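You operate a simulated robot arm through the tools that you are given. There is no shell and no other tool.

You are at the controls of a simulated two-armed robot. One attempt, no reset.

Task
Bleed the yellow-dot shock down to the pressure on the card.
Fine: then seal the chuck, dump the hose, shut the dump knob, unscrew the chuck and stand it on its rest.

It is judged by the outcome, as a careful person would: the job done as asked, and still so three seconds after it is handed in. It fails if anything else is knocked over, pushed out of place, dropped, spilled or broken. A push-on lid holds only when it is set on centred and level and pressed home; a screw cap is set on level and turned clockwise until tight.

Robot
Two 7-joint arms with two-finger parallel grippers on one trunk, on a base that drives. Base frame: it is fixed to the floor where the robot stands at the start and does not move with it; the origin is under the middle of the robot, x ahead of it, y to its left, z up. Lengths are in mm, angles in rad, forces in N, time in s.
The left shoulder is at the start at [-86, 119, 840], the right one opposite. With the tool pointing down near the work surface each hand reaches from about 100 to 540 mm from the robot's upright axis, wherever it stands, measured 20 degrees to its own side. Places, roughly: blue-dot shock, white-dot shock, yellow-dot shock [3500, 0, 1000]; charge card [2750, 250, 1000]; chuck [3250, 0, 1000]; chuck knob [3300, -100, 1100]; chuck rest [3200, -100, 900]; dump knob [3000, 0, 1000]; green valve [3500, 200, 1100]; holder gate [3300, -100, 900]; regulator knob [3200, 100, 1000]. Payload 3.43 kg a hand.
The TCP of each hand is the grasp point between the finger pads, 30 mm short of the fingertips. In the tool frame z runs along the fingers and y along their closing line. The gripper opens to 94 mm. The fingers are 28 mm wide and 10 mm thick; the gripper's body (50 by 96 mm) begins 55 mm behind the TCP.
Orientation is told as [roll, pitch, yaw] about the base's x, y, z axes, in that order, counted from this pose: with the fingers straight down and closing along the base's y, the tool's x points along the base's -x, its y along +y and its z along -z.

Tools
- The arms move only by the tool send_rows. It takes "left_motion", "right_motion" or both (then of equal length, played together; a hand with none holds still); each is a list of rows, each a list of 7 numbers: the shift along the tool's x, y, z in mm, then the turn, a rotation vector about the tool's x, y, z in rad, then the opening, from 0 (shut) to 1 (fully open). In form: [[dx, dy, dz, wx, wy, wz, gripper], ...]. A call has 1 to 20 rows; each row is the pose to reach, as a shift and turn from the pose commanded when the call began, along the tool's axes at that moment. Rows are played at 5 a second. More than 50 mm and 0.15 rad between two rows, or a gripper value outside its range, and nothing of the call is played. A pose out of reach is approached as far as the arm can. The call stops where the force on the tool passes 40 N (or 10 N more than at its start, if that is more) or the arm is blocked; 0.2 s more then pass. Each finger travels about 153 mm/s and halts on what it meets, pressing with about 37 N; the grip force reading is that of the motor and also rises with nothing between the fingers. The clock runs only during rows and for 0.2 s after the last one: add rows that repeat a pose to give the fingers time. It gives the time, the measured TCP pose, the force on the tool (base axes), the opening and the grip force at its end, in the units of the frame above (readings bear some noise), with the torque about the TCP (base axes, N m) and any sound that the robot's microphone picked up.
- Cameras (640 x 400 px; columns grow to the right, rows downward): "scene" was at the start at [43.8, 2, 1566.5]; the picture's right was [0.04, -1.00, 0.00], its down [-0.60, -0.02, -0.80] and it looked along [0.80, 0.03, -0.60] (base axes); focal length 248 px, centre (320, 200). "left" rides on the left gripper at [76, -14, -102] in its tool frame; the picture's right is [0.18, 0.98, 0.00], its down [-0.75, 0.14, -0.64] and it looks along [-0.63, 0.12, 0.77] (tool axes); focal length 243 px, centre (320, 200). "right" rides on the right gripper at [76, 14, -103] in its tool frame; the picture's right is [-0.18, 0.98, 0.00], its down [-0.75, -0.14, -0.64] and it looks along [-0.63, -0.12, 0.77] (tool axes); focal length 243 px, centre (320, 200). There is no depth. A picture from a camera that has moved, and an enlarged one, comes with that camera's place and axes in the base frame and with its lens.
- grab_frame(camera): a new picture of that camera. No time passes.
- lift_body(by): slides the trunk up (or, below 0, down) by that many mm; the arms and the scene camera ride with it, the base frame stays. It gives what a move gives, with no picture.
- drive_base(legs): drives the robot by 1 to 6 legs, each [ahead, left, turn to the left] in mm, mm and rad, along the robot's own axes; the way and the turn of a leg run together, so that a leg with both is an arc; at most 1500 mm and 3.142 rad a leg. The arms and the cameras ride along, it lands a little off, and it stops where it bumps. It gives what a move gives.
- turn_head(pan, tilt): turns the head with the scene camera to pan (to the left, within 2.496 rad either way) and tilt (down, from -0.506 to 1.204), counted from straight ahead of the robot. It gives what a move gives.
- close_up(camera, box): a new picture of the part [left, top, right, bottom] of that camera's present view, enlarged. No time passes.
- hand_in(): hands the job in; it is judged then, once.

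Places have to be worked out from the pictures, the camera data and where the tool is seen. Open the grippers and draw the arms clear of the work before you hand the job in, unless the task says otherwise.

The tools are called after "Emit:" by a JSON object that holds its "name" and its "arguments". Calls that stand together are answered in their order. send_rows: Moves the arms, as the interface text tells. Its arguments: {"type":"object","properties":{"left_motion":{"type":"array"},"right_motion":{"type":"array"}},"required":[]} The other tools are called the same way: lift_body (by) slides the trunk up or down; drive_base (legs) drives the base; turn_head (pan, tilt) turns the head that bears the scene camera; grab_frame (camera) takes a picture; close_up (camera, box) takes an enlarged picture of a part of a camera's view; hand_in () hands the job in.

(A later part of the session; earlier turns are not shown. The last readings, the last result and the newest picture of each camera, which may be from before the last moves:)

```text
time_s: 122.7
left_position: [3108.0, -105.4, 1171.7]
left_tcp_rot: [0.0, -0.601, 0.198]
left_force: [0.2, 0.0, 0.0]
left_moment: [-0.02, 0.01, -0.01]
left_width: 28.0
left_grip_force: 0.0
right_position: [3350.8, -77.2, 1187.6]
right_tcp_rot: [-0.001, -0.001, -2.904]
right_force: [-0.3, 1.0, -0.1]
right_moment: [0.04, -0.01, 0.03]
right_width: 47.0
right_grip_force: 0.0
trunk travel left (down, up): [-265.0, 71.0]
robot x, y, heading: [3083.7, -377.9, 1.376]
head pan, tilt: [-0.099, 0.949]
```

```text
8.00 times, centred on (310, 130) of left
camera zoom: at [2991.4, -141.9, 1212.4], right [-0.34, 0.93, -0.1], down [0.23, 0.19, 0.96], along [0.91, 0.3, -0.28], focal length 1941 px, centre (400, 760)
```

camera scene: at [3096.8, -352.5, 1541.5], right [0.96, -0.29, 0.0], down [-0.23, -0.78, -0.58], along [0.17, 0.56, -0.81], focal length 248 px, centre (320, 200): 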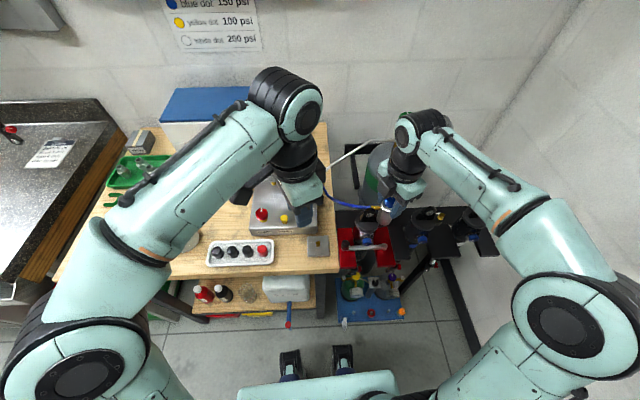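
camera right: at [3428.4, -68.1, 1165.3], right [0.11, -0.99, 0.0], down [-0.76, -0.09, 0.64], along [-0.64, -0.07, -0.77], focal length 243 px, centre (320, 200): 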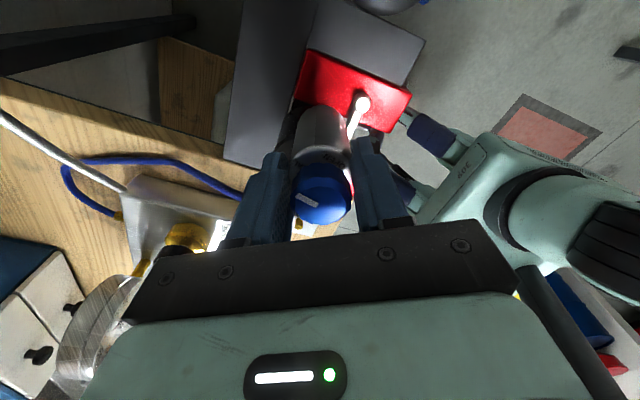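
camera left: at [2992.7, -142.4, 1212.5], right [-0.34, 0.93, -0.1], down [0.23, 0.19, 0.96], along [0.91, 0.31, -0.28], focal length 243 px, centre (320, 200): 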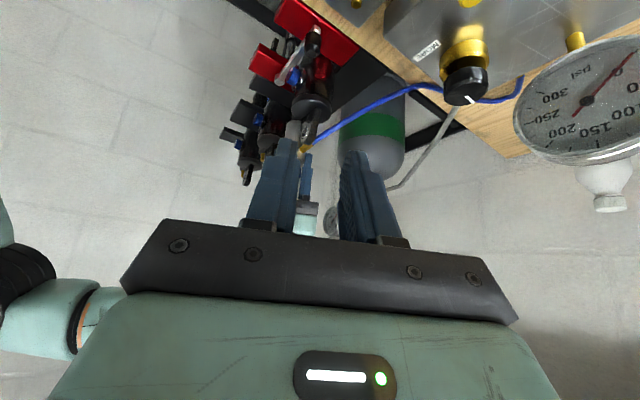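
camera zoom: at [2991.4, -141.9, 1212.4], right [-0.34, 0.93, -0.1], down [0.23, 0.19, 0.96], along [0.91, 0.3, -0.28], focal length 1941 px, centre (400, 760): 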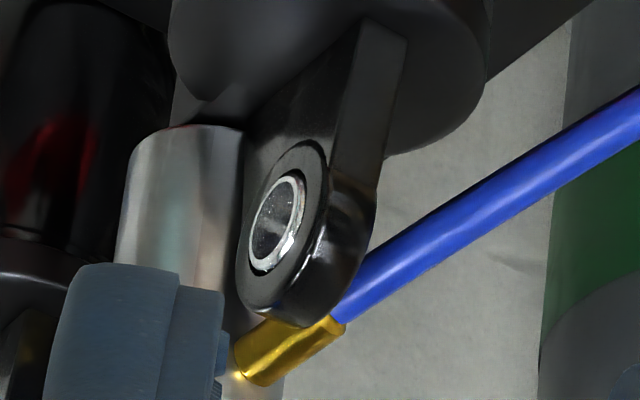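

The chuck stays where I left it, turned about 85°, with the fitting touching the back of the eye. Now the fitting and eye share one side, so a deeper, firmer grip on the body is possible from front and back. I wind the right hand back clockwise first.

Emit:
{"name": "send_rows", "arguments": {"right_motion": [[0, 0, 0, 0, 0, 0.145, 0.5], [0, 0, 0, 0, 0, 0.29, 0.5], [0, 0, 0, 0, 0, 0.435, 0.5], [0, 0, 0, 0, 0, 0.58, 0.5], [0, 0, 0, 0, 0, 0.725, 0.5], [0, 0, 0, 0, 0, 0.87, 0.5], [0, 0, 0, 0, 0, 1.015, 0.5], [0, 0, 0, 0, 0, 1.16, 0.5], [0, 0, 0, 0, 0, 1.305, 0.5], [0, 0, 0, 0, 0, 1.45, 0.5], [0, 0, 0, 0, 0, 1.595, 0.5], [0, 0, 0, 0, 0, 1.74, 0.5], [0, 0, 0, 0, 0, 1.885, 0.5], [0, 0, 0, 0, 0, 2.03, 0.5], [0, 0, 0, 0, 0, 2.175, 0.5], [0, 0, 0, 0, 0, 2.32, 0.5], [0, 0, 0, 0, 0, 2.465, 0.5]]}}

Emit:
{"name": "send_rows", "arguments": {"right_motion": [[0, 0, 0, 0, 0, 0.145, 0.5], [0, 0, 0, 0, 0, 0.29, 0.5], [0, 0, 0, 0, 0, 0.435, 0.5], [0, 0, 0, 0, 0, 0.58, 0.5], [0, 0, 0, 0, 0, 0.725, 0.5], [0, 0, 0, 0, 0, 0.87, 0.5], [0, 0, 0, 0, 0, 1.015, 0.5], [0, 0, 0, 0, 0, 1.16, 0.5], [0, 0, 0, 0, 0, 1.25, 0.5], [0, 0, 0, 0, 0, 1.25, 0.5]]}}

Emit:
{"name": "grab_frame", "arguments": {"camera": "scene"}}

Emit:
{"name": "close_up", "arguments": {"camera": "right", "box": [240, 60, 400, 160]}}

```text
time_s: 126.3
left_position: [3108.4, -104.2, 1171.1]
left_tcp_rot: [0.0, -0.6, 0.199]
left_force: [0.5, -0.5, 0.3]
left_moment: [0.0, 0.03, 0.0]
left_width: 28.3
left_grip_force: 0.0
right_position: [3350.4, -75.6, 1188.6]
right_tcp_rot: [0.002, 0.002, 0.908]
right_force: [0.2, 0.2, 0.1]
right_moment: [0.01, 0.02, 0.01]
right_width: 47.0
right_grip_force: 0.0
trunk travel left (down, up): [-265.0, 71.0]
robot x, y, heading: [3080.5, -377.7, 1.375]
head pan, tilt: [-0.099, 0.949]
```

```text
time_s: 128.5
left_position: [3108.2, -104.3, 1170.9]
left_tcp_rot: [-0.001, -0.601, 0.198]
left_force: [0.3, -0.5, 0.3]
left_moment: [-0.01, 0.02, -0.01]
left_width: 28.1
left_grip_force: 0.1
right_position: [3350.5, -76.0, 1187.1]
right_tcp_rot: [0.005, -0.001, -0.341]
right_force: [0.0, 0.3, -0.5]
right_moment: [0.05, 0.02, -0.05]
right_width: 47.1
right_grip_force: 0.1
trunk travel left (down, up): [-265.0, 71.0]
robot x, y, heading: [3079.0, -377.2, 1.379]
head pan, tilt: [-0.099, 0.949]
```

```text
taken
camera scene: at [3094.8, -351.8, 1541.4], right [0.96, -0.29, 0.0], down [-0.23, -0.78, -0.58], along [0.17, 0.56, -0.81], focal length 248 px, centre (320, 200)
```

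scene: 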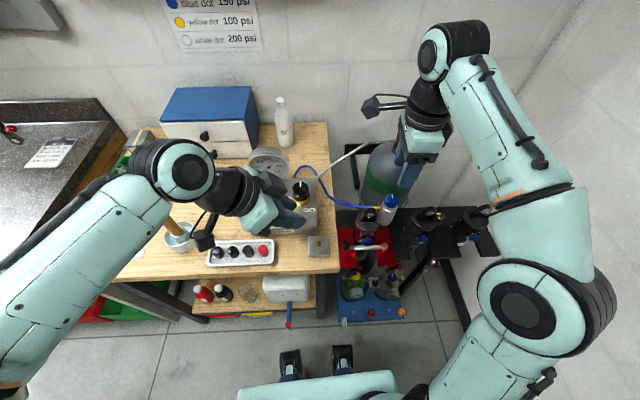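

```text
4.00 times, centred on (320, 110) of right
camera zoom: at [3283.6, -37.7, 1289.9], right [0.5, 0.87, 0.0], down [0.66, -0.39, 0.64], along [0.56, -0.32, -0.77], focal length 970 px, centre (320, 560)
```

zoom: 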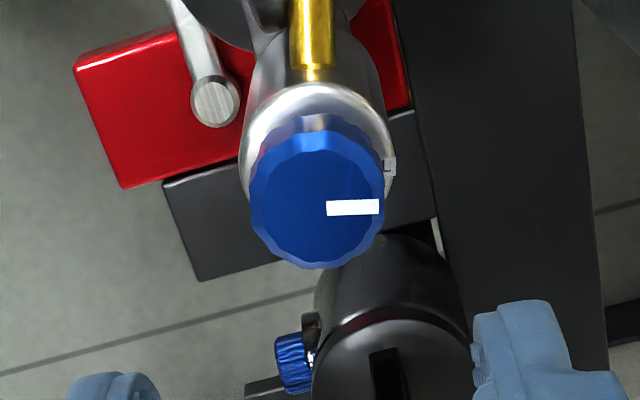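

The fingers are now square to the fitting. I descend to a deep grip (tips about 1010) and close.

Emit:
{"name": "send_rows", "arguments": {"right_motion": [[0, 0, 40, 0, 0, 0, 0.5], [0, 0, 80, 0, 0, 0, 0.5], [0, 0, 110, 0, 0, 0, 0.5], [0, 0, 130, 0, 0, 0, 0.5], [0, 0, 146, 0, 0, 0, 0.5], [0, 0, 146, 0, 0, 0, 0.5], [0, 0, 146, 0, 0, 0, 0.2], [0, 0, 146, 0, 0, 0, 0], [0, 0, 146, 0, 0, 0, 0]]}}

Emit:
{"name": "close_up", "arguments": {"camera": "scene", "box": [350, 185, 414, 225]}}

Emit:
{"name": "close_up", "arguments": {"camera": "right", "box": [240, 80, 400, 180]}}

```text
time_s: 130.5
left_position: [3107.7, -105.4, 1171.4]
left_tcp_rot: [0.0, -0.6, 0.2]
left_force: [-0.4, 0.8, 0.4]
left_moment: [-0.02, -0.01, -0.02]
left_width: 28.2
left_grip_force: 0.1
right_position: [3350.2, -77.3, 1042.5]
right_tcp_rot: [-0.003, 0.002, -0.338]
right_force: [-2.5, -4.6, -1.6]
right_moment: [-0.52, 0.18, 0.15]
right_width: 37.1
right_grip_force: 37.1
trunk travel left (down, up): [-265.0, 71.0]
robot x, y, heading: [3085.0, -379.8, 1.377]
head pan, tilt: [-0.099, 0.949]
```

```text
10.00 times, centred on (382, 205) of scene
camera zoom: at [3094.8, -352.3, 1541.4], right [0.96, -0.29, 0.0], down [-0.23, -0.78, -0.58], along [0.17, 0.56, -0.81], focal length 2482 px, centre (-300, 150)
```

zoom: 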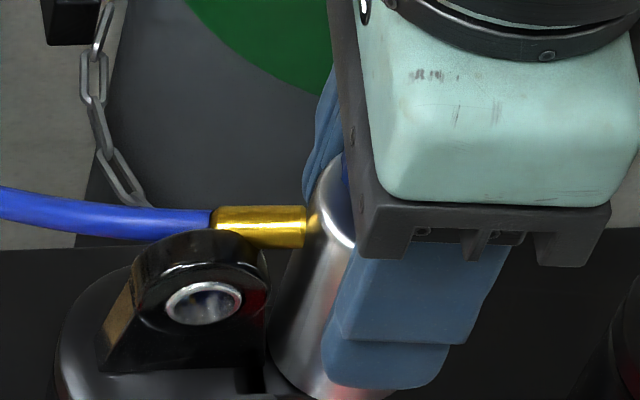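

```text
4.00 times, centred on (320, 130) of right
camera zoom: at [3283.4, -38.3, 1143.2], right [0.5, 0.87, 0.0], down [0.66, -0.38, 0.64], along [0.56, -0.32, -0.77], focal length 970 px, centre (320, 480)
```

zoom: 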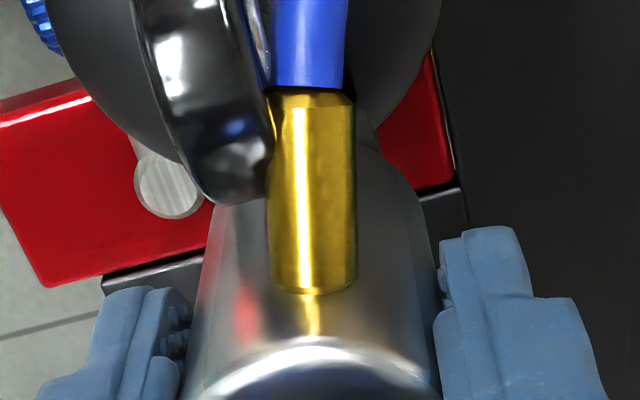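

This view shows the fitting's flank resting against the eye's rear face. I try a small further counterclockwise turn with this firm grip to see whether it is a hard stop.

Emit:
{"name": "send_rows", "arguments": {"right_motion": [[0, 0, 0, 0, 0, -0.06, 0], [0, 0, 0, 0, 0, -0.12, 0], [0, 0, 0, 0, 0, -0.18, 0], [0, 0, 0, 0, 0, -0.18, 0]]}}

Emit:
{"name": "close_up", "arguments": {"camera": "scene", "box": [350, 185, 414, 225]}}

Emit:
{"name": "close_up", "arguments": {"camera": "right", "box": [240, 80, 400, 180]}}

```text
time_s: 131.5
left_position: [3107.2, -105.7, 1170.4]
left_tcp_rot: [0.0, -0.6, 0.198]
left_force: [-0.8, 0.1, 0.3]
left_moment: [0.02, -0.03, 0.0]
left_width: 28.0
left_grip_force: 0.1
right_position: [3350.3, -76.7, 1041.1]
right_tcp_rot: [0.001, 0.001, -0.158]
right_force: [-4.6, -7.1, -3.8]
right_moment: [-0.9, 0.62, -0.4]
right_width: 37.4
right_grip_force: 37.1
trunk travel left (down, up): [-265.0, 71.0]
robot x, y, heading: [3083.1, -378.8, 1.377]
head pan, tilt: [-0.099, 0.949]
```

```text
10.00 times, centred on (382, 205) of scene
camera zoom: at [3094.5, -352.5, 1541.4], right [0.96, -0.29, 0.0], down [-0.23, -0.78, -0.58], along [0.17, 0.56, -0.81], focal length 2482 px, centre (-300, 150)
```

zoom: 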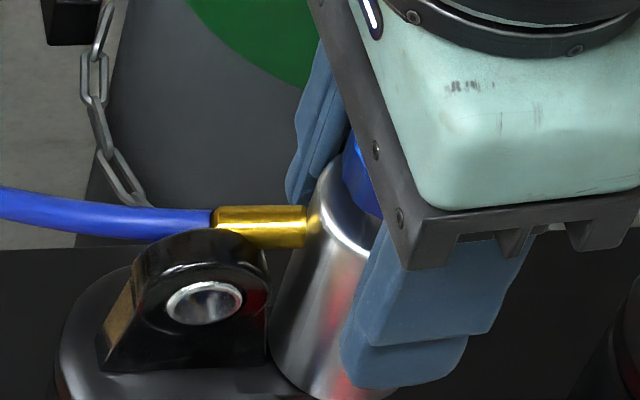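

```text
4.00 times, centred on (320, 130) of right
camera zoom: at [3277.3, -51.0, 1143.7], right [0.34, 0.94, 0.0], down [0.72, -0.26, 0.64], along [0.6, -0.22, -0.77], focal length 970 px, centre (320, 480)
```

zoom: 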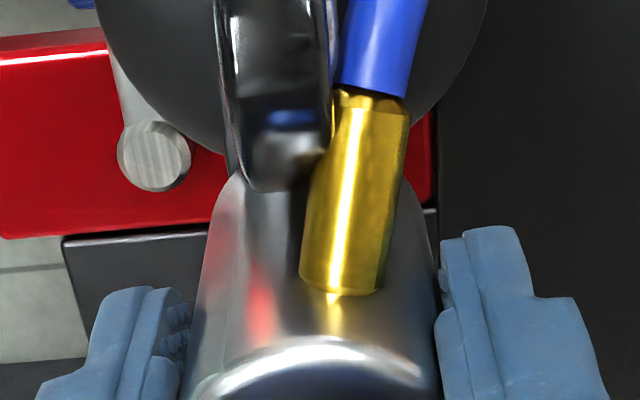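

The fitting is hard against the eye while the hand moved 0.18 rad with only about 0.4 N m. I turn another 0.3 rad to see whether the torque builds (slip) or the lower body turns separately.

Emit:
{"name": "send_rows", "arguments": {"right_motion": [[0, 0, 0, 0, 0, -0.1, 0], [0, 0, 0, 0, 0, -0.2, 0], [0, 0, 0, 0, 0, -0.3, 0]]}}

Emit:
{"name": "close_up", "arguments": {"camera": "scene", "box": [350, 185, 414, 225]}}

Emit:
{"name": "close_up", "arguments": {"camera": "right", "box": [240, 80, 400, 180]}}

```text
time_s: 132.3
left_position: [3108.0, -105.0, 1171.7]
left_tcp_rot: [0.001, -0.601, 0.198]
left_force: [-0.6, 0.4, -0.4]
left_moment: [0.04, 0.0, 0.01]
left_width: 28.3
left_grip_force: 0.1
right_position: [3351.5, -75.5, 1042.4]
right_tcp_rot: [0.002, -0.002, 0.142]
right_force: [-2.9, -5.3, -0.9]
right_moment: [-0.97, 0.4, -0.8]
right_width: 37.2
right_grip_force: 37.3
trunk travel left (down, up): [-265.0, 71.0]
robot x, y, heading: [3082.2, -376.2, 1.378]
head pan, tilt: [-0.099, 0.949]
```

```text
10.00 times, centred on (382, 205) of scene
camera zoom: at [3094.5, -352.8, 1541.5], right [0.96, -0.29, 0.0], down [-0.23, -0.78, -0.58], along [0.17, 0.56, -0.81], focal length 2482 px, centre (-300, 150)
```

zoom: 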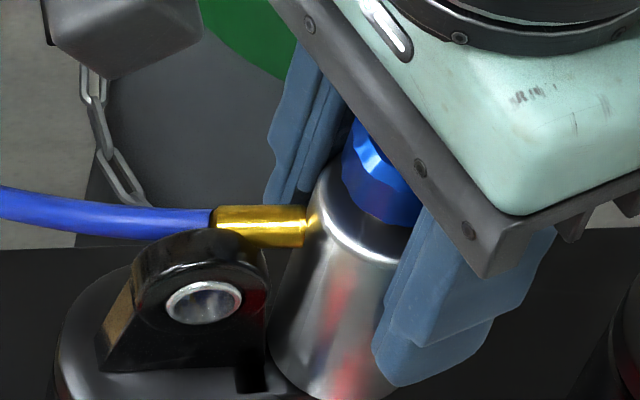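

```text
4.00 times, centred on (320, 130) of right
camera zoom: at [3273.6, -73.9, 1144.2], right [0.04, 1.0, 0.0], down [0.77, -0.04, 0.64], along [0.64, -0.03, -0.77], focal length 970 px, centre (320, 480)
```

zoom: 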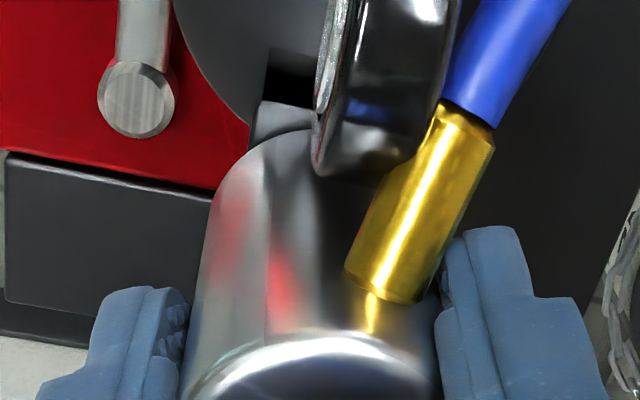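

The torque builds and the grip slips: the eye is a hard stop for the fitting. I relieve the twist and test the lift again with this firmer grip.

Emit:
{"name": "send_rows", "arguments": {"right_motion": [[0, 0, 0, 0, 0, 0.1, 0], [0, 0, 0, 0, 0, 0.15, 0], [0, 0, -1, 0, 0, 0.15, 0], [0, 0, -2, 0, 0, 0.15, 0], [0, 0, -3, 0, 0, 0.15, 0], [0, 0, -4, 0, 0, 0.15, 0]]}}

Emit:
{"name": "close_up", "arguments": {"camera": "scene", "box": [350, 185, 414, 225]}}

Emit:
{"name": "close_up", "arguments": {"camera": "right", "box": [240, 60, 400, 160]}}

```text
time_s: 133.7
left_position: [3109.0, -103.8, 1170.8]
left_tcp_rot: [0.0, -0.6, 0.199]
left_force: [-0.8, 0.0, 0.0]
left_moment: [0.02, -0.02, -0.01]
left_width: 28.3
left_grip_force: 0.0
right_position: [3351.9, -76.2, 1042.1]
right_tcp_rot: [-0.006, 0.001, -0.008]
right_force: [-1.7, -8.2, -32.5]
right_moment: [-0.35, -0.11, -0.01]
right_width: 37.3
right_grip_force: 37.1
trunk travel left (down, up): [-265.0, 71.0]
robot x, y, heading: [3079.3, -375.8, 1.379]
head pan, tilt: [-0.099, 0.949]
```

```text
10.00 times, centred on (382, 205) of scene
camera zoom: at [3096.1, -351.5, 1541.2], right [0.96, -0.29, 0.0], down [-0.23, -0.78, -0.58], along [0.17, 0.56, -0.81], focal length 2482 px, centre (-300, 150)
```

zoom: 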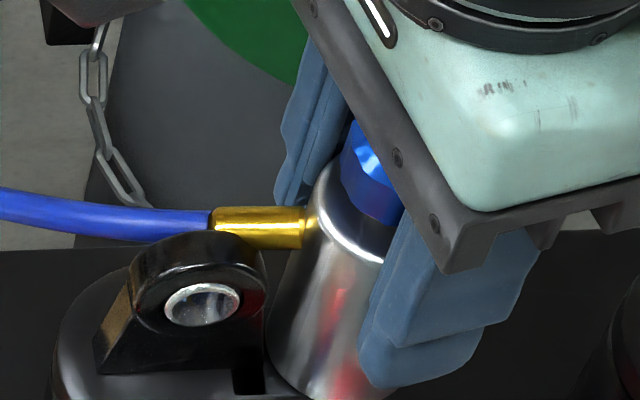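

```text
4.00 times, centred on (320, 110) of right
camera zoom: at [3275.5, -61.4, 1144.4], right [0.19, 0.98, -0.01], down [0.75, -0.14, 0.64], along [0.63, -0.13, -0.77], focal length 970 px, centre (320, 560)
```

zoom: 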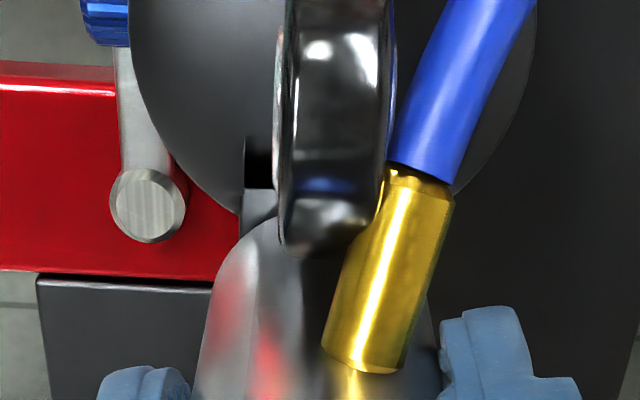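

The chuck is still rigidly held. I need to know how much it has risen so far; I undo the lift, release, and go back to the earlier reference camera pose (yaw 2.53, z 1188) to measure it.

Emit:
{"name": "send_rows", "arguments": {"right_motion": [[0, 0, 4, 0, 0, 0, 0], [0, 0, 4, 0, 0, 0, 0.25], [0, 0, 4, 0, 0, 0, 0.5], [0, 0, 4, 0, 0, 0, 0.5], [0, 0, -30, 0, 0, 0, 0.5], [0, 0, -70, 0, 0, 0, 0.5], [0, 0, -110, 0, 0, 0, 0.5], [0, 0, -142, 0, 0, -0.1, 0.5]]}}

Emit:
{"name": "send_rows", "arguments": {"right_motion": [[0, 0, 0, 0, 0, -0.14, 0.5], [0, 0, 0, 0, 0, -0.28, 0.5], [0, 0, 0, 0, 0, -0.42, 0.5], [0, 0, 0, 0, 0, -0.56, 0.5], [0, 0, 0, 0, 0, -0.7, 0.5], [0, 0, 0, 0, 0, -0.84, 0.5], [0, 0, 0, 0, 0, -0.98, 0.5], [0, 0, 0, 0, 0, -1.12, 0.5], [0, 0, 0, 0, 0, -1.26, 0.5], [0, 0, 0, 0, 0, -1.4, 0.5], [0, 0, 0, 0, 0, -1.54, 0.5], [0, 0, 0, 0, 0, -1.68, 0.5], [0, 0, 0, 0, 0, -1.82, 0.5], [0, 0, 0, 0, 0, -1.96, 0.5], [0, 0, 0, 0, 0, -2.1, 0.5], [0, 0, 0, 0, 0, -2.24, 0.5], [0, 0, 0, 0, 0, -2.38, 0.5], [0, 0, 0, 0, 0, -2.44, 0.5], [0, 0, 0, 0, 0, -2.44, 0.5]]}}

Emit:
{"name": "close_up", "arguments": {"camera": "right", "box": [240, 60, 400, 160]}}

Emit:
{"name": "close_up", "arguments": {"camera": "scene", "box": [350, 185, 414, 225]}}

```text
time_s: 135.5
left_position: [3108.2, -103.9, 1169.9]
left_tcp_rot: [0.0, -0.6, 0.2]
left_force: [-0.3, -0.1, 1.1]
left_moment: [0.01, -0.01, 0.02]
left_width: 28.0
left_grip_force: 0.0
right_position: [3350.2, -75.8, 1188.0]
right_tcp_rot: [0.001, 0.001, 0.093]
right_force: [0.2, 0.3, -0.3]
right_moment: [0.03, 0.02, 0.0]
right_width: 46.9
right_grip_force: 0.1
trunk travel left (down, up): [-265.0, 71.0]
robot x, y, heading: [3082.9, -377.8, 1.377]
head pan, tilt: [-0.099, 0.949]
```

```text
time_s: 139.5
left_position: [3108.2, -104.6, 1169.9]
left_tcp_rot: [0.001, -0.602, 0.198]
left_force: [0.3, -0.3, 0.2]
left_moment: [0.0, 0.02, 0.0]
left_width: 28.0
left_grip_force: 0.1
right_position: [3350.1, -76.3, 1187.4]
right_tcp_rot: [-0.001, 0.0, 2.534]
right_force: [-0.2, 0.3, -0.5]
right_moment: [0.0, -0.02, 0.02]
right_width: 47.0
right_grip_force: 0.1
trunk travel left (down, up): [-265.0, 71.0]
robot x, y, heading: [3082.6, -379.0, 1.38]
head pan, tilt: [-0.099, 0.949]
```

```text
4.00 times, centred on (320, 110) of right
camera zoom: at [3405.1, -131.9, 1289.6], right [-0.71, -0.7, 0.0], down [-0.54, 0.55, 0.64], along [-0.45, 0.46, -0.77], focal length 970 px, centre (320, 560)
```

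zoom: 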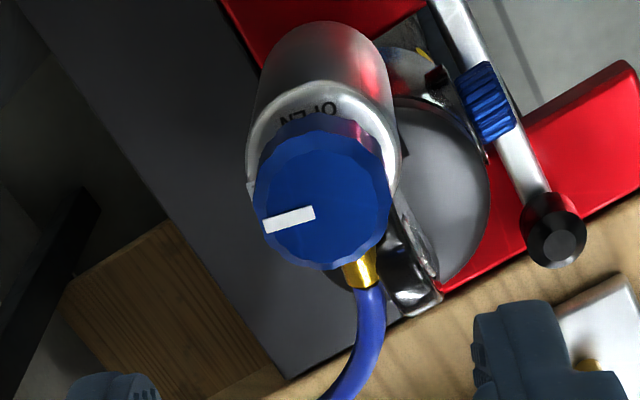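

```text
10.00 times, centred on (382, 205) of scene
camera zoom: at [3094.8, -351.8, 1541.4], right [0.96, -0.29, 0.0], down [-0.23, -0.78, -0.58], along [0.17, 0.56, -0.81], focal length 2482 px, centre (-300, 150)
```

zoom: 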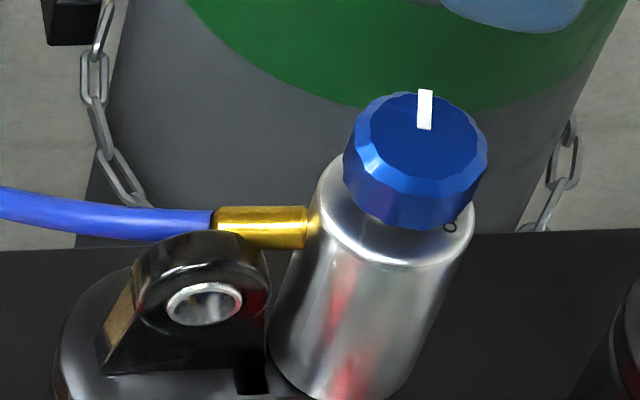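

The chuck has risen roughly 1 mm for an 86° turn. I enlarge the gap between fitting and eye from here to see whether they truly touch.

Emit:
{"name": "close_up", "arguments": {"camera": "right", "box": [310, 110, 358, 140]}}

Emit:
{"name": "close_up", "arguments": {"camera": "left", "box": [285, 115, 333, 145]}}

Emit:
{"name": "close_up", "arguments": {"camera": "scene", "box": [364, 200, 396, 220]}}

```text
13.33 times, centred on (334, 125) of right
camera zoom: at [3405.1, -131.9, 1289.6], right [-0.71, -0.7, 0.0], down [-0.54, 0.55, 0.64], along [-0.45, 0.46, -0.77], focal length 3235 px, centre (133, 1200)
```

zoom: 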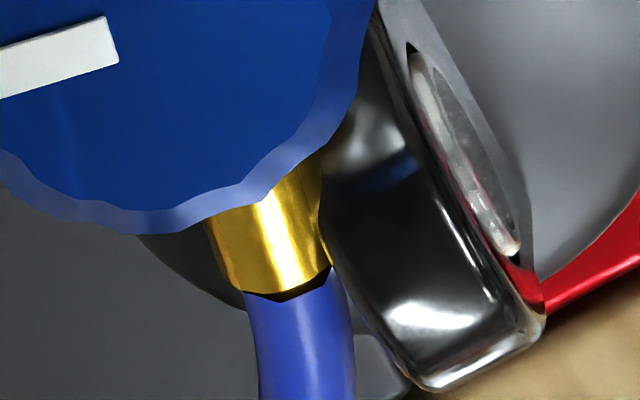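

```text
13.33 times, centred on (309, 130) of left
camera zoom: at [2991.4, -141.8, 1212.4], right [-0.34, 0.93, -0.1], down [0.23, 0.19, 0.96], along [0.91, 0.3, -0.28], focal length 3235 px, centre (467, 1133)
```

zoom: 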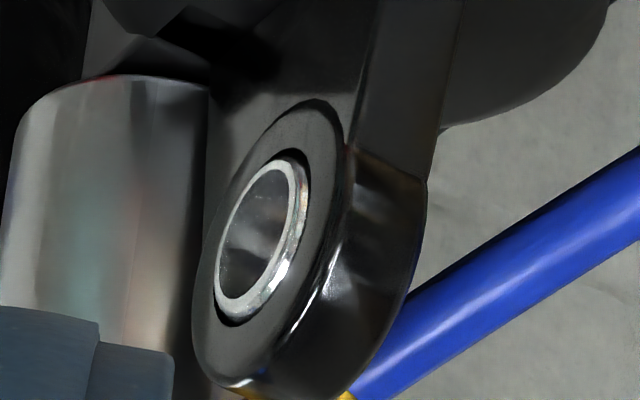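

```text
16.00 times, centred on (380, 210) of scene
camera zoom: at [3094.8, -351.8, 1541.4], right [0.96, -0.29, 0.0], down [-0.23, -0.78, -0.58], along [0.17, 0.56, -0.81], focal length 3971 px, centre (-640, 40)
```

zoom: 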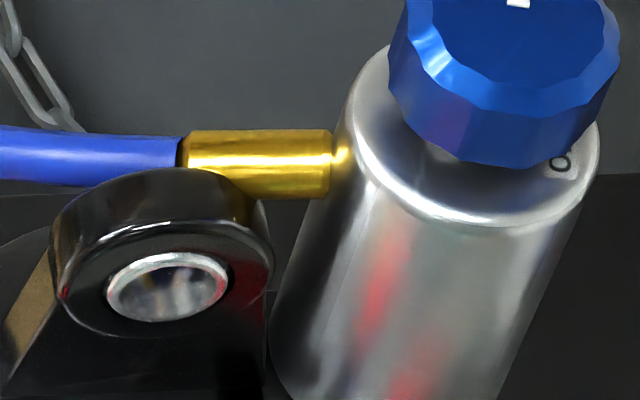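

They truly touch. Two untested cases remain: lifting straight after a fresh grip with no twist, and lifting while the unscrewing torque is held. I try the fresh, untwisted grip first.

Emit:
{"name": "send_rows", "arguments": {"right_motion": [[0, 0, 20, 0, 0, -0.1, 0.5], [0, 0, 60, 0, 0, -0.2, 0.5], [0, 0, 100, 0, 0, -0.2, 0.5], [0, 0, 130, 0, 0, -0.2, 0.5], [0, 0, 146, 0, 0, -0.2, 0.5], [0, 0, 146, 0, 0, -0.2, 0.5], [0, 0, 146, 0, 0, -0.2, 0.2], [0, 0, 146, 0, 0, -0.2, 0], [0, 0, 146, 0, 0, -0.2, 0], [0, 0, 145, 0, 0, -0.2, 0], [0, 0, 144, 0, 0, -0.2, 0], [0, 0, 143, 0, 0, -0.2, 0], [0, 0, 142, 0, 0, -0.2, 0]]}}

Emit:
{"name": "close_up", "arguments": {"camera": "scene", "box": [350, 185, 414, 225]}}

```text
time_s: 142.3
left_position: [3107.9, -103.5, 1170.8]
left_tcp_rot: [-0.001, -0.601, 0.199]
left_force: [0.8, 0.6, 0.2]
left_moment: [-0.05, 0.01, -0.01]
left_width: 28.4
left_grip_force: 0.1
right_position: [3349.3, -75.9, 1043.5]
right_tcp_rot: [0.007, 0.001, 2.732]
right_force: [-5.8, -7.0, -31.7]
right_moment: [-0.64, 0.28, 0.1]
right_width: 37.5
right_grip_force: 37.5
trunk travel left (down, up): [-265.0, 71.0]
robot x, y, heading: [3083.6, -376.1, 1.38]
head pan, tilt: [-0.099, 0.949]
```

```text
10.00 times, centred on (382, 205) of scene
camera zoom: at [3095.4, -351.1, 1541.3], right [0.96, -0.29, 0.0], down [-0.23, -0.78, -0.58], along [0.17, 0.56, -0.81], focal length 2482 px, centre (-300, 150)
```

zoom: 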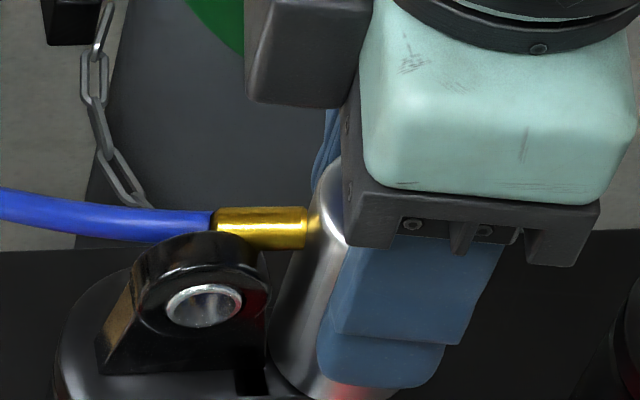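

Still held. I lower back and try the other case: hold a stronger counterclockwise torque, with the rear finger bearing on the fitting, in small steps.

Emit:
{"name": "send_rows", "arguments": {"right_motion": [[0, 0, 4, 0, 0, 0, 0], [0, 0, 4, 0, 0, -0.12, 0], [0, 0, 4, 0, 0, -0.24, 0], [0, 0, 4, 0, 0, -0.36, 0], [0, 0, 4, 0, 0, -0.46, 0], [0, 0, 4, 0, 0, -0.54, 0], [0, 0, 4, 0, 0, -0.6, 0], [0, 0, 4, 0, 0, -0.66, 0], [0, 0, 4, 0, 0, -0.72, 0]]}}

Emit:
{"name": "close_up", "arguments": {"camera": "scene", "box": [350, 185, 414, 225]}}

Emit:
{"name": "close_up", "arguments": {"camera": "right", "box": [240, 80, 400, 180]}}

```text
time_s: 144.3
left_position: [3106.9, -105.9, 1171.0]
left_tcp_rot: [0.001, -0.601, 0.198]
left_force: [-0.6, 1.2, 0.1]
left_moment: [-0.02, -0.01, -0.03]
left_width: 28.3
left_grip_force: 0.1
right_position: [3351.8, -75.7, 1043.4]
right_tcp_rot: [-0.003, 0.003, -2.832]
right_force: [3.7, -2.0, 11.9]
right_moment: [-0.33, 0.26, -1.04]
right_width: 38.4
right_grip_force: 36.6
trunk travel left (down, up): [-265.0, 71.0]
robot x, y, heading: [3082.7, -373.2, 1.378]
head pan, tilt: [-0.099, 0.949]
```

```text
10.00 times, centred on (382, 205) of scene
camera zoom: at [3094.9, -352.8, 1541.5], right [0.96, -0.29, 0.0], down [-0.23, -0.78, -0.58], along [0.17, 0.56, -0.81], focal length 2482 px, centre (-300, 150)
```

zoom: 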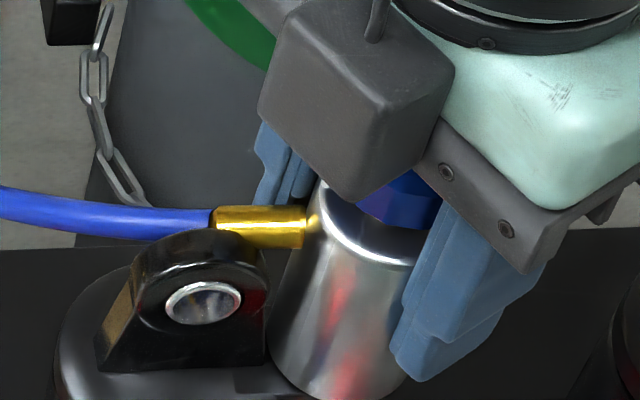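

```text
4.00 times, centred on (320, 130) of right
camera zoom: at [3428.4, -67.3, 1144.8], right [0.12, -0.99, 0.0], down [-0.76, -0.1, 0.64], along [-0.64, -0.08, -0.77], focal length 970 px, centre (320, 480)
```

zoom: 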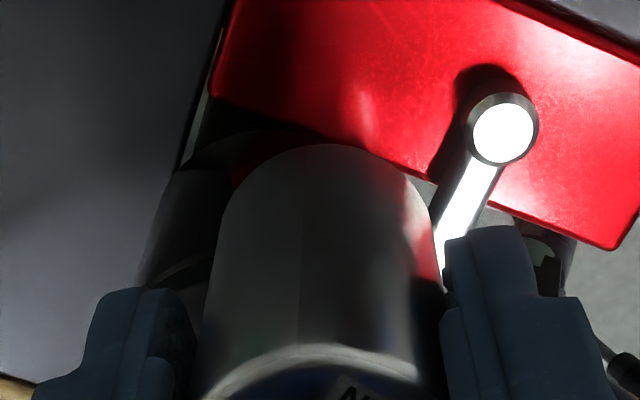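

The finger now bears on the fitting (1.04 N m). I lift gently while this torque is held.

Emit:
{"name": "send_rows", "arguments": {"right_motion": [[0, 0, -1, 0, 0, -0.02, 0], [0, 0, -2, 0, 0, -0.04, 0], [0, 0, -3, 0, 0, -0.05, 0], [0, 0, -4, 0, 0, -0.05, 0], [0, 0, -4.5, 0, 0, -0.05, 0]]}}

Emit:
{"name": "close_up", "arguments": {"camera": "scene", "box": [350, 185, 414, 225]}}

```text
time_s: 145.5
left_position: [3109.6, -103.2, 1170.0]
left_tcp_rot: [-0.003, -0.6, 0.201]
left_force: [-0.3, -0.6, -0.4]
left_moment: [0.0, 0.0, 0.03]
left_width: 28.3
left_grip_force: 0.1
right_position: [3352.3, -75.0, 1042.9]
right_tcp_rot: [0.005, -0.002, -2.78]
right_force: [4.6, 4.4, -29.6]
right_moment: [0.68, -0.5, -0.86]
right_width: 39.3
right_grip_force: 37.1
trunk travel left (down, up): [-265.0, 71.0]
robot x, y, heading: [3080.5, -374.3, 1.379]
head pan, tilt: [-0.099, 0.949]
```

```text
10.00 times, centred on (382, 205) of scene
camera zoom: at [3097.1, -349.5, 1541.1], right [0.96, -0.29, 0.0], down [-0.23, -0.78, -0.58], along [0.17, 0.56, -0.81], focal length 2482 px, centre (-300, 150)
```

zoom: 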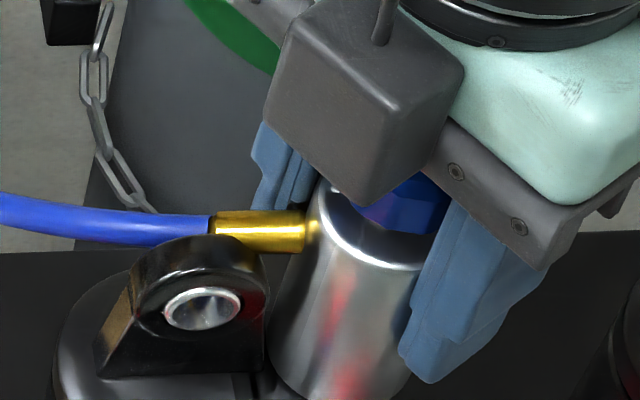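

Still not free. Since the turn may need just a few more degrees, I lower again and push the chuck slightly backward (about 3 mm command) while adding torque, so the fitting can slide further along the eye's rear face.

Emit:
{"name": "send_rows", "arguments": {"right_motion": [[0, 0, 4.5, 0, 0, 0, 0], [0.8, -1.3, 4.5, 0, 0, -0.02, 0], [1.6, -2.5, 4.5, 0, 0, -0.06, 0], [1.6, -2.5, 4.5, 0, 0, -0.1, 0], [1.6, -2.5, 4.5, 0, 0, -0.15, 0]]}}

Emit:
{"name": "close_up", "arguments": {"camera": "scene", "box": [350, 185, 414, 225]}}

Emit:
{"name": "close_up", "arguments": {"camera": "left", "box": [270, 105, 350, 155]}}

```text
time_s: 146.7
left_position: [3110.4, -104.3, 1171.6]
left_tcp_rot: [0.0, -0.601, 0.198]
left_force: [0.3, 0.0, 0.1]
left_moment: [0.0, -0.02, 0.0]
left_width: 28.2
left_grip_force: 0.1
right_position: [3353.8, -72.4, 1042.9]
right_tcp_rot: [-0.006, 0.004, -2.634]
right_force: [19.2, 5.2, 11.8]
right_moment: [0.12, -0.2, -1.8]
right_width: 40.5
right_grip_force: 37.8
trunk travel left (down, up): [-265.0, 71.0]
robot x, y, heading: [3080.2, -378.7, 1.375]
head pan, tilt: [-0.099, 0.949]
```

```text
10.00 times, centred on (382, 205) of scene
camera zoom: at [3097.5, -351.7, 1541.6], right [0.96, -0.29, 0.0], down [-0.23, -0.78, -0.58], along [0.17, 0.56, -0.81], focal length 2482 px, centre (-300, 150)
```

zoom: 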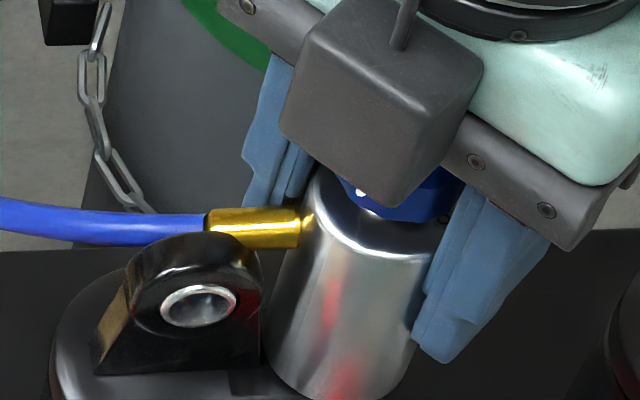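

```text
8.00 times, centred on (310, 130) of left
camera zoom: at [2993.5, -141.7, 1212.7], right [-0.34, 0.93, -0.1], down [0.23, 0.19, 0.96], along [0.91, 0.3, -0.28], focal length 1941 px, centre (400, 760)
```

zoom: 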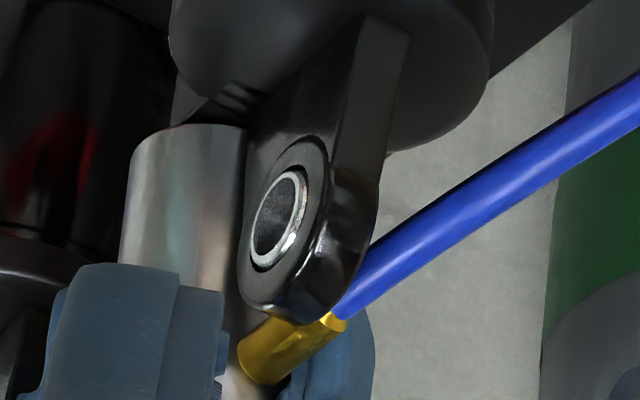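

It is a hard stop (1.8 N m, no movement), so I stop forcing. To learn how the thread behaves, I regrip at the higher level, centred, and try turning the chuck clockwise a little instead.

Emit:
{"name": "send_rows", "arguments": {"right_motion": [[-1.6, 2.5, 0, 0, 0, 0.1, 0], [-1.6, 2.5, 0, 0, 0, 0.1, 0.25], [-1.6, 2.5, 0, 0, 0, 0.1, 0.45], [-1.6, 2.5, -20, 0, 0, 0.15, 0.45], [-1.6, 2.5, -20, 0, 0, 0.15, 0.2], [-1.6, 2.5, -20, 0, 0, 0.15, 0], [-1.6, 2.5, -20, 0, 0, 0.15, 0], [-1.6, 2.5, -20, 0, 0, 0.28, 0], [-1.6, 2.5, -20, 0, 0, 0.42, 0], [-1.6, 2.5, -20, 0, 0, 0.56, 0], [-1.6, 2.5, -20, 0, 0, 0.7, 0], [-1.6, 2.5, -20, 0, 0, 0.84, 0], [-1.6, 2.5, -20, 0, 0, 0.98, 0]]}}

Emit:
{"name": "close_up", "arguments": {"camera": "scene", "box": [350, 185, 414, 225]}}

Emit:
{"name": "close_up", "arguments": {"camera": "right", "box": [240, 80, 400, 180]}}

```text
time_s: 149.5
left_position: [3107.8, -103.8, 1171.2]
left_tcp_rot: [-0.001, -0.6, 0.198]
left_force: [0.3, -0.3, -0.1]
left_moment: [-0.02, 0.01, 0.04]
left_width: 28.2
left_grip_force: 0.1
right_position: [3350.9, -74.7, 1063.7]
right_tcp_rot: [-0.003, -0.003, 2.67]
right_force: [1.1, 4.2, 6.4]
right_moment: [-0.64, -0.02, 0.61]
right_width: 37.6
right_grip_force: 36.8
trunk travel left (down, up): [-265.0, 71.0]
robot x, y, heading: [3083.0, -380.0, 1.386]
head pan, tilt: [-0.099, 0.949]
```

```text
10.00 times, centred on (382, 205) of scene
camera zoom: at [3094.7, -351.4, 1541.5], right [0.96, -0.29, 0.0], down [-0.23, -0.78, -0.58], along [0.17, 0.56, -0.81], focal length 2482 px, centre (-300, 150)
```

zoom: 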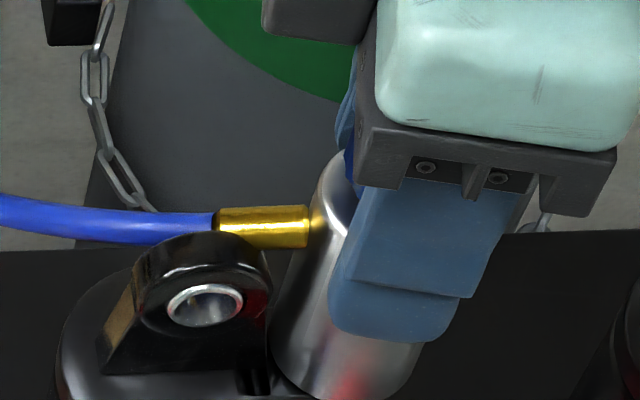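

```text
4.00 times, centred on (320, 130) of right
camera zoom: at [3412.6, -123.7, 1164.6], right [-0.61, -0.79, 0.0], down [-0.61, 0.47, 0.64], along [-0.51, 0.4, -0.77], focal length 970 px, centre (320, 480)
```

zoom: 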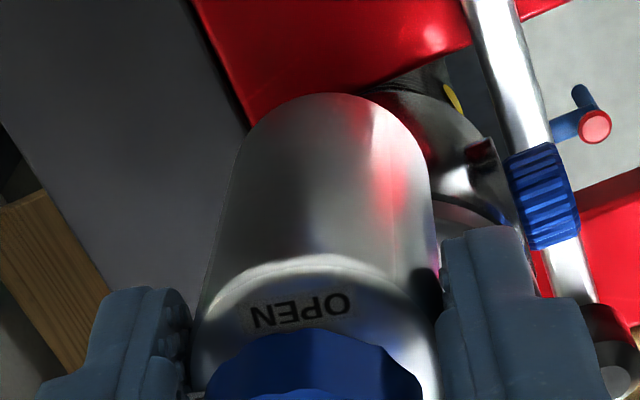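

Clockwise the grip just slips (0.6 N m), so my pads alone cannot turn the thread; the earlier motion came from the finger pushing the fitting. Possibly the finger tip itself (tip z 1033), not the fitting, was what met the eye (top ~1035). I repeat the push with tips at about 1038, just above the eye but still catching the fitting's upper half.

Emit:
{"name": "send_rows", "arguments": {"right_motion": [[0, 0, 0, 0, 0, 0, 0.25], [0, 0, -4.5, 0, 0, 0, 0.45], [0, 0, -4.5, 0, 0, -0.14, 0.45], [0, 0, -4.5, 0, 0, -0.28, 0.45], [0, 0, -4.5, 0, 0, -0.42, 0.45], [0, 0, -4.5, 0, 0, -0.56, 0.45], [0, 0, -4.5, 0, 0, -0.68, 0.45], [0, 0, -4.5, 0, 0, -0.68, 0.2], [0, 0, -4.5, 0, 0, -0.68, 0], [0, 0, -4.5, 0, 0, -0.68, 0], [0, 0, -4.5, 0, 0, -0.78, 0], [0, 0, -4.5, 0, 0, -0.88, 0], [0, 0, -4.5, 0, 0, -0.95, 0]]}}

Emit:
{"name": "close_up", "arguments": {"camera": "scene", "box": [350, 185, 414, 225]}}

Emit:
{"name": "close_up", "arguments": {"camera": "left", "box": [270, 105, 350, 155]}}

```text
time_s: 152.3
left_position: [3108.7, -103.9, 1170.7]
left_tcp_rot: [-0.001, -0.599, 0.199]
left_force: [-0.4, 0.3, 0.2]
left_moment: [0.05, -0.01, -0.01]
left_width: 28.1
left_grip_force: 0.0
right_position: [3353.1, -74.7, 1067.6]
right_tcp_rot: [-0.006, 0.006, -2.665]
right_force: [13.0, 13.3, 20.7]
right_moment: [0.57, -0.41, -1.35]
right_width: 37.5
right_grip_force: 37.3
trunk travel left (down, up): [-265.0, 71.0]
robot x, y, heading: [3082.8, -378.3, 1.383]
head pan, tilt: [-0.099, 0.949]
```

```text
10.00 times, centred on (382, 205) of scene
camera zoom: at [3095.9, -350.6, 1541.6], right [0.96, -0.29, 0.0], down [-0.23, -0.78, -0.58], along [0.17, 0.56, -0.81], focal length 2482 px, centre (-300, 150)
```

zoom: 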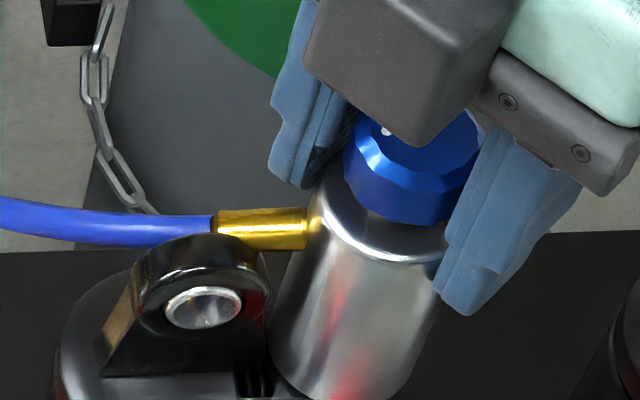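

```text
8.00 times, centred on (310, 130) of left
camera zoom: at [2992.2, -140.8, 1212.5], right [-0.34, 0.93, -0.1], down [0.23, 0.19, 0.96], along [0.91, 0.3, -0.28], focal length 1941 px, centre (400, 760)
```

zoom: 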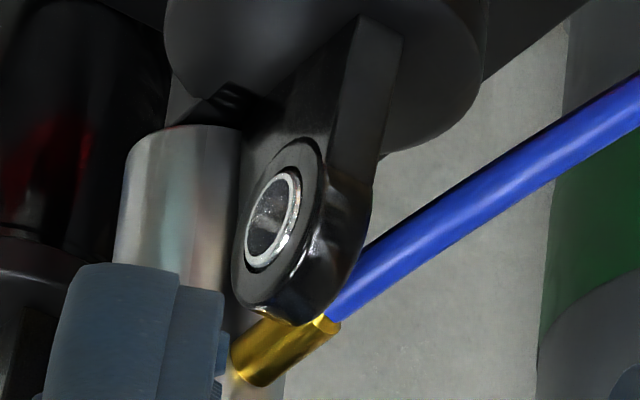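

Tips were clear of the eye this time and the fitting still would not pass: it is the eye that stops it. One more possibility: labels, knob and fitting are a swivelling head, and the lower body is the part that unscrews. I release and record the lower body closely before trying a deep grip on it alone.

Emit:
{"name": "send_rows", "arguments": {"right_motion": [[0, 0, 0, 0, 0, 0.1, 0], [0, 0, 0, 0, 0, 0.15, 0.25], [0, 0, 0, 0, 0, 0.15, 0.5], [0, 0, -30, 0, 0, 0.15, 0.5], [0, 0, -70, 0, 0, 0.2, 0.5], [0, 0, -110, 0, 0, 0.3, 0.5], [0, 0, -120, 0, 0, 0.42, 0.5], [0, 0, -120, 0, 0, 0.56, 0.5], [0, 0, -120, 0, 0, 0.7, 0.5], [0, 0, -120, 0, 0, 0.84, 0.5], [0, 0, -120, 0, 0, 0.94, 0.5], [0, 0, -120, 0, 0, 0.94, 0.5]]}}

Emit:
{"name": "close_up", "arguments": {"camera": "scene", "box": [372, 202, 404, 222]}}

Emit:
{"name": "close_up", "arguments": {"camera": "scene", "box": [366, 212, 398, 232]}}

Emit:
{"name": "close_up", "arguments": {"camera": "right", "box": [290, 50, 370, 100]}}

```text
time_s: 154.9
left_position: [3107.9, -104.8, 1170.7]
left_tcp_rot: [0.0, -0.601, 0.199]
left_force: [-0.3, 0.2, -0.4]
left_moment: [0.0, -0.01, 0.0]
left_width: 28.2
left_grip_force: 0.0
right_position: [3351.7, -76.0, 1186.7]
right_tcp_rot: [-0.003, -0.001, 2.679]
right_force: [0.4, 0.4, 0.0]
right_moment: [-0.02, -0.01, -0.02]
right_width: 47.0
right_grip_force: 0.1
trunk travel left (down, up): [-265.0, 71.0]
robot x, y, heading: [3083.4, -375.9, 1.381]
head pan, tilt: [-0.099, 0.949]
```

```text
16.00 times, centred on (388, 212) of scene
camera zoom: at [3094.8, -351.9, 1541.4], right [0.96, -0.29, 0.0], down [-0.23, -0.78, -0.58], along [0.17, 0.56, -0.81], focal length 3971 px, centre (-768, 8)
```

zoom: 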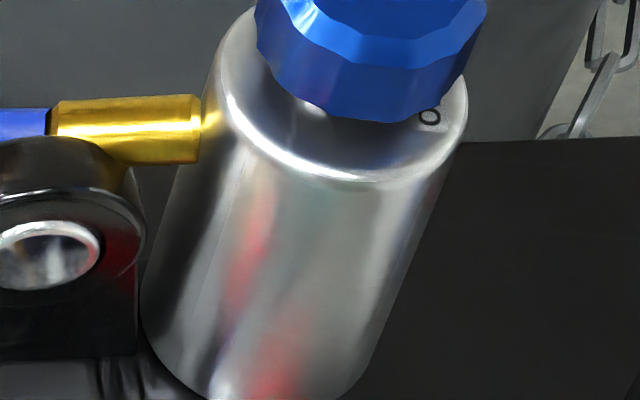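

```text
16.00 times, centred on (382, 222) of scene
camera zoom: at [3094.8, -351.9, 1541.4], right [0.96, -0.29, 0.0], down [-0.23, -0.78, -0.58], along [0.17, 0.56, -0.81], focal length 3971 px, centre (-672, -152)
```

zoom: 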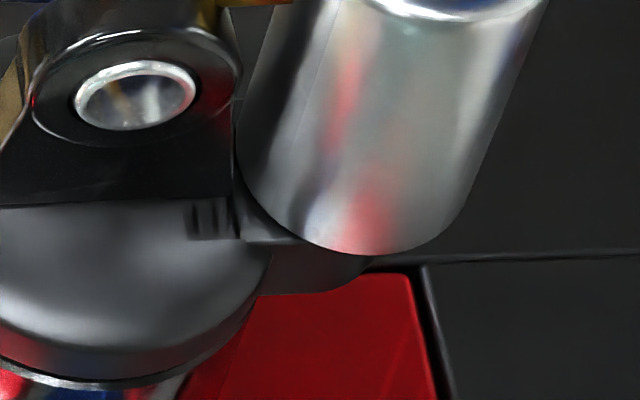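

```text
8.00 times, centred on (330, 75) of right
camera zoom: at [3413.2, -123.7, 1288.6], right [-0.6, -0.8, 0.0], down [-0.61, 0.46, 0.64], along [-0.51, 0.39, -0.77], focal length 1941 px, centre (240, 1200)
```

zoom: 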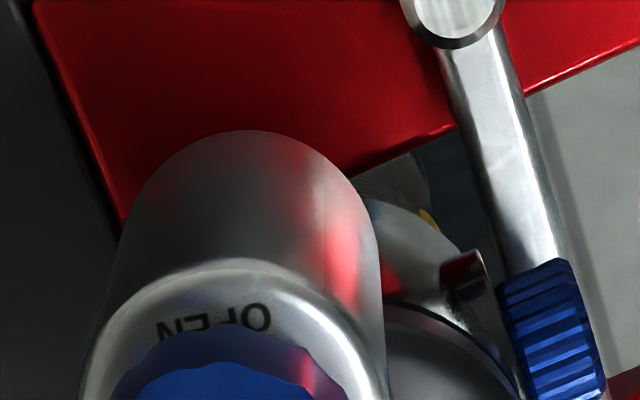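

Reviewing my pictures: the ~1 mm rise had already happened by t=106, during the early "slipping" turns when the labels stayed still. So the silver barrel is a free-spinning collar with about 1 mm rise per turn, and the head (labels, knob, fitting) just swivels. The right approach is many friction turns at the barrel's top. I rewind and regrip for long strokes.

Emit:
{"name": "send_rows", "arguments": {"right_motion": [[0, 0, 0, 0, 0, 0.148, 0.5], [0, 0, 0, 0, 0, 0.296, 0.5], [0, 0, 0, 0, 0, 0.444, 0.5], [0, 0, 0, 0, 0, 0.592, 0.5], [0, 0, 0, 0, 0, 0.74, 0.5], [0, 0, 0, 0, 0, 0.888, 0.5], [0, 0, 0, 0, 0, 1.036, 0.5], [0, 0, 0, 0, 0, 1.184, 0.5], [0, 0, 10, 0, 0, 1.332, 0.5], [0, 0, 20, 0, 0, 1.48, 0.5], [0, 0, 30, 0, 0, 1.628, 0.5], [0, 0, 45, 0, 0, 1.776, 0.5], [0, 0, 60, 0, 0, 1.924, 0.5], [0, 0, 75, 0, 0, 2.072, 0.5], [0, 0, 90, 0, 0, 2.22, 0.5], [0, 0, 102, 0, 0, 2.368, 0.5], [0, 0, 113, 0, 0, 2.516, 0.5], [0, 0, 113, 0, 0, 2.516, 0.2], [0, 0, 113, 0, 0, 2.516, 0], [0, 0, 113, 0, 0, 2.516, 0]]}}

Emit:
{"name": "send_rows", "arguments": {"right_motion": [[0, 0, 0, 0, 0, -0.14, 0], [0, 0, 0, 0, 0, -0.28, 0], [0, 0, 0, 0, 0, -0.42, 0], [0, 0, 0, 0, 0, -0.56, 0], [0, 0, 0, 0, 0, -0.7, 0], [0, 0, 0, 0, 0, -0.84, 0], [0, 0, 0, 0, 0, -0.98, 0], [0, 0, 0, 0, 0, -1.12, 0], [0, 0, 0, 0, 0, -1.26, 0], [0, 0, 0, 0, 0, -1.4, 0], [0, 0, 0, 0, 0, -1.54, 0], [0, 0, 0, 0, 0, -1.68, 0], [0, 0, 0, 0, 0, -1.82, 0], [0, 0, 0, 0, 0, -1.96, 0], [0, 0, 0, 0, 0, -2.1, 0], [0, 0, 0, 0, 0, -2.24, 0], [0, 0, 0, 0, 0, -2.38, 0], [0, 0, 0, 0, 0, -2.52, 0], [0, 0, 0, 0, 0, -2.66, 0], [0, 0, 0, 0, 0, -2.8, 0]]}}

Emit:
{"name": "close_up", "arguments": {"camera": "scene", "box": [350, 185, 414, 225]}}

Emit:
{"name": "close_up", "arguments": {"camera": "right", "box": [240, 80, 400, 180]}}

```text
time_s: 159.1
left_position: [3107.1, -104.4, 1170.1]
left_tcp_rot: [0.0, -0.601, 0.198]
left_force: [0.6, 0.6, 0.1]
left_moment: [-0.01, -0.02, 0.01]
left_width: 28.2
left_grip_force: 0.1
right_position: [3350.2, -75.8, 1074.6]
right_tcp_rot: [0.006, -0.002, 0.162]
right_force: [0.3, 11.3, 13.1]
right_moment: [0.43, 0.11, -0.43]
right_width: 36.9
right_grip_force: 36.9
trunk travel left (down, up): [-265.0, 71.0]
robot x, y, heading: [3080.5, -373.3, 1.381]
head pan, tilt: [-0.099, 0.949]
```

```text
time_s: 163.3
left_position: [3108.7, -104.2, 1172.1]
left_tcp_rot: [0.0, -0.601, 0.2]
left_force: [-0.6, -0.6, -0.5]
left_moment: [0.01, 0.03, -0.01]
left_width: 28.1
left_grip_force: 0.0
right_position: [3350.9, -75.3, 1074.4]
right_tcp_rot: [-0.003, 0.0, 2.966]
right_force: [4.0, 6.1, 2.4]
right_moment: [0.12, 0.03, -0.94]
right_width: 37.1
right_grip_force: 37.3
trunk travel left (down, up): [-265.0, 71.0]
robot x, y, heading: [3081.3, -379.5, 1.38]
head pan, tilt: [-0.099, 0.949]
```

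```text
10.00 times, centred on (382, 205) of scene
camera zoom: at [3095.4, -351.0, 1541.4], right [0.96, -0.29, 0.0], down [-0.23, -0.78, -0.58], along [0.17, 0.56, -0.81], focal length 2482 px, centre (-300, 150)
```

zoom: 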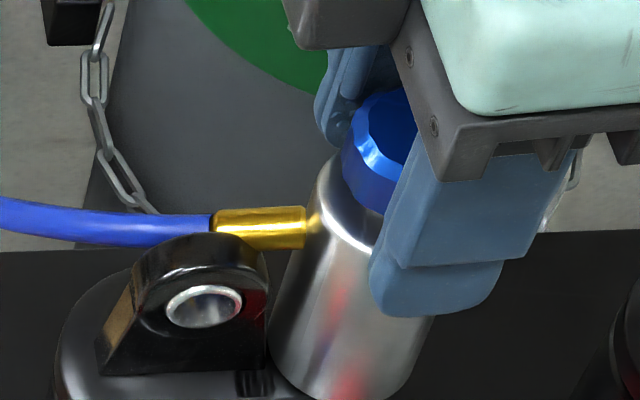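

```text
4.00 times, centred on (320, 130) of right
camera zoom: at [3424.2, -103.1, 1175.2], right [-0.35, -0.94, 0.0], down [-0.72, 0.27, 0.64], along [-0.6, 0.23, -0.77], focal length 970 px, centre (320, 480)
```

zoom: 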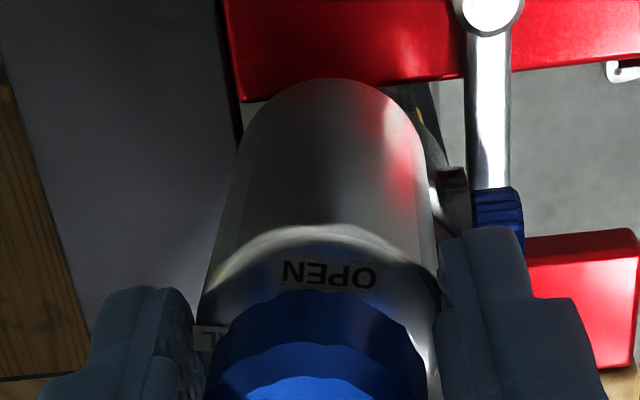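

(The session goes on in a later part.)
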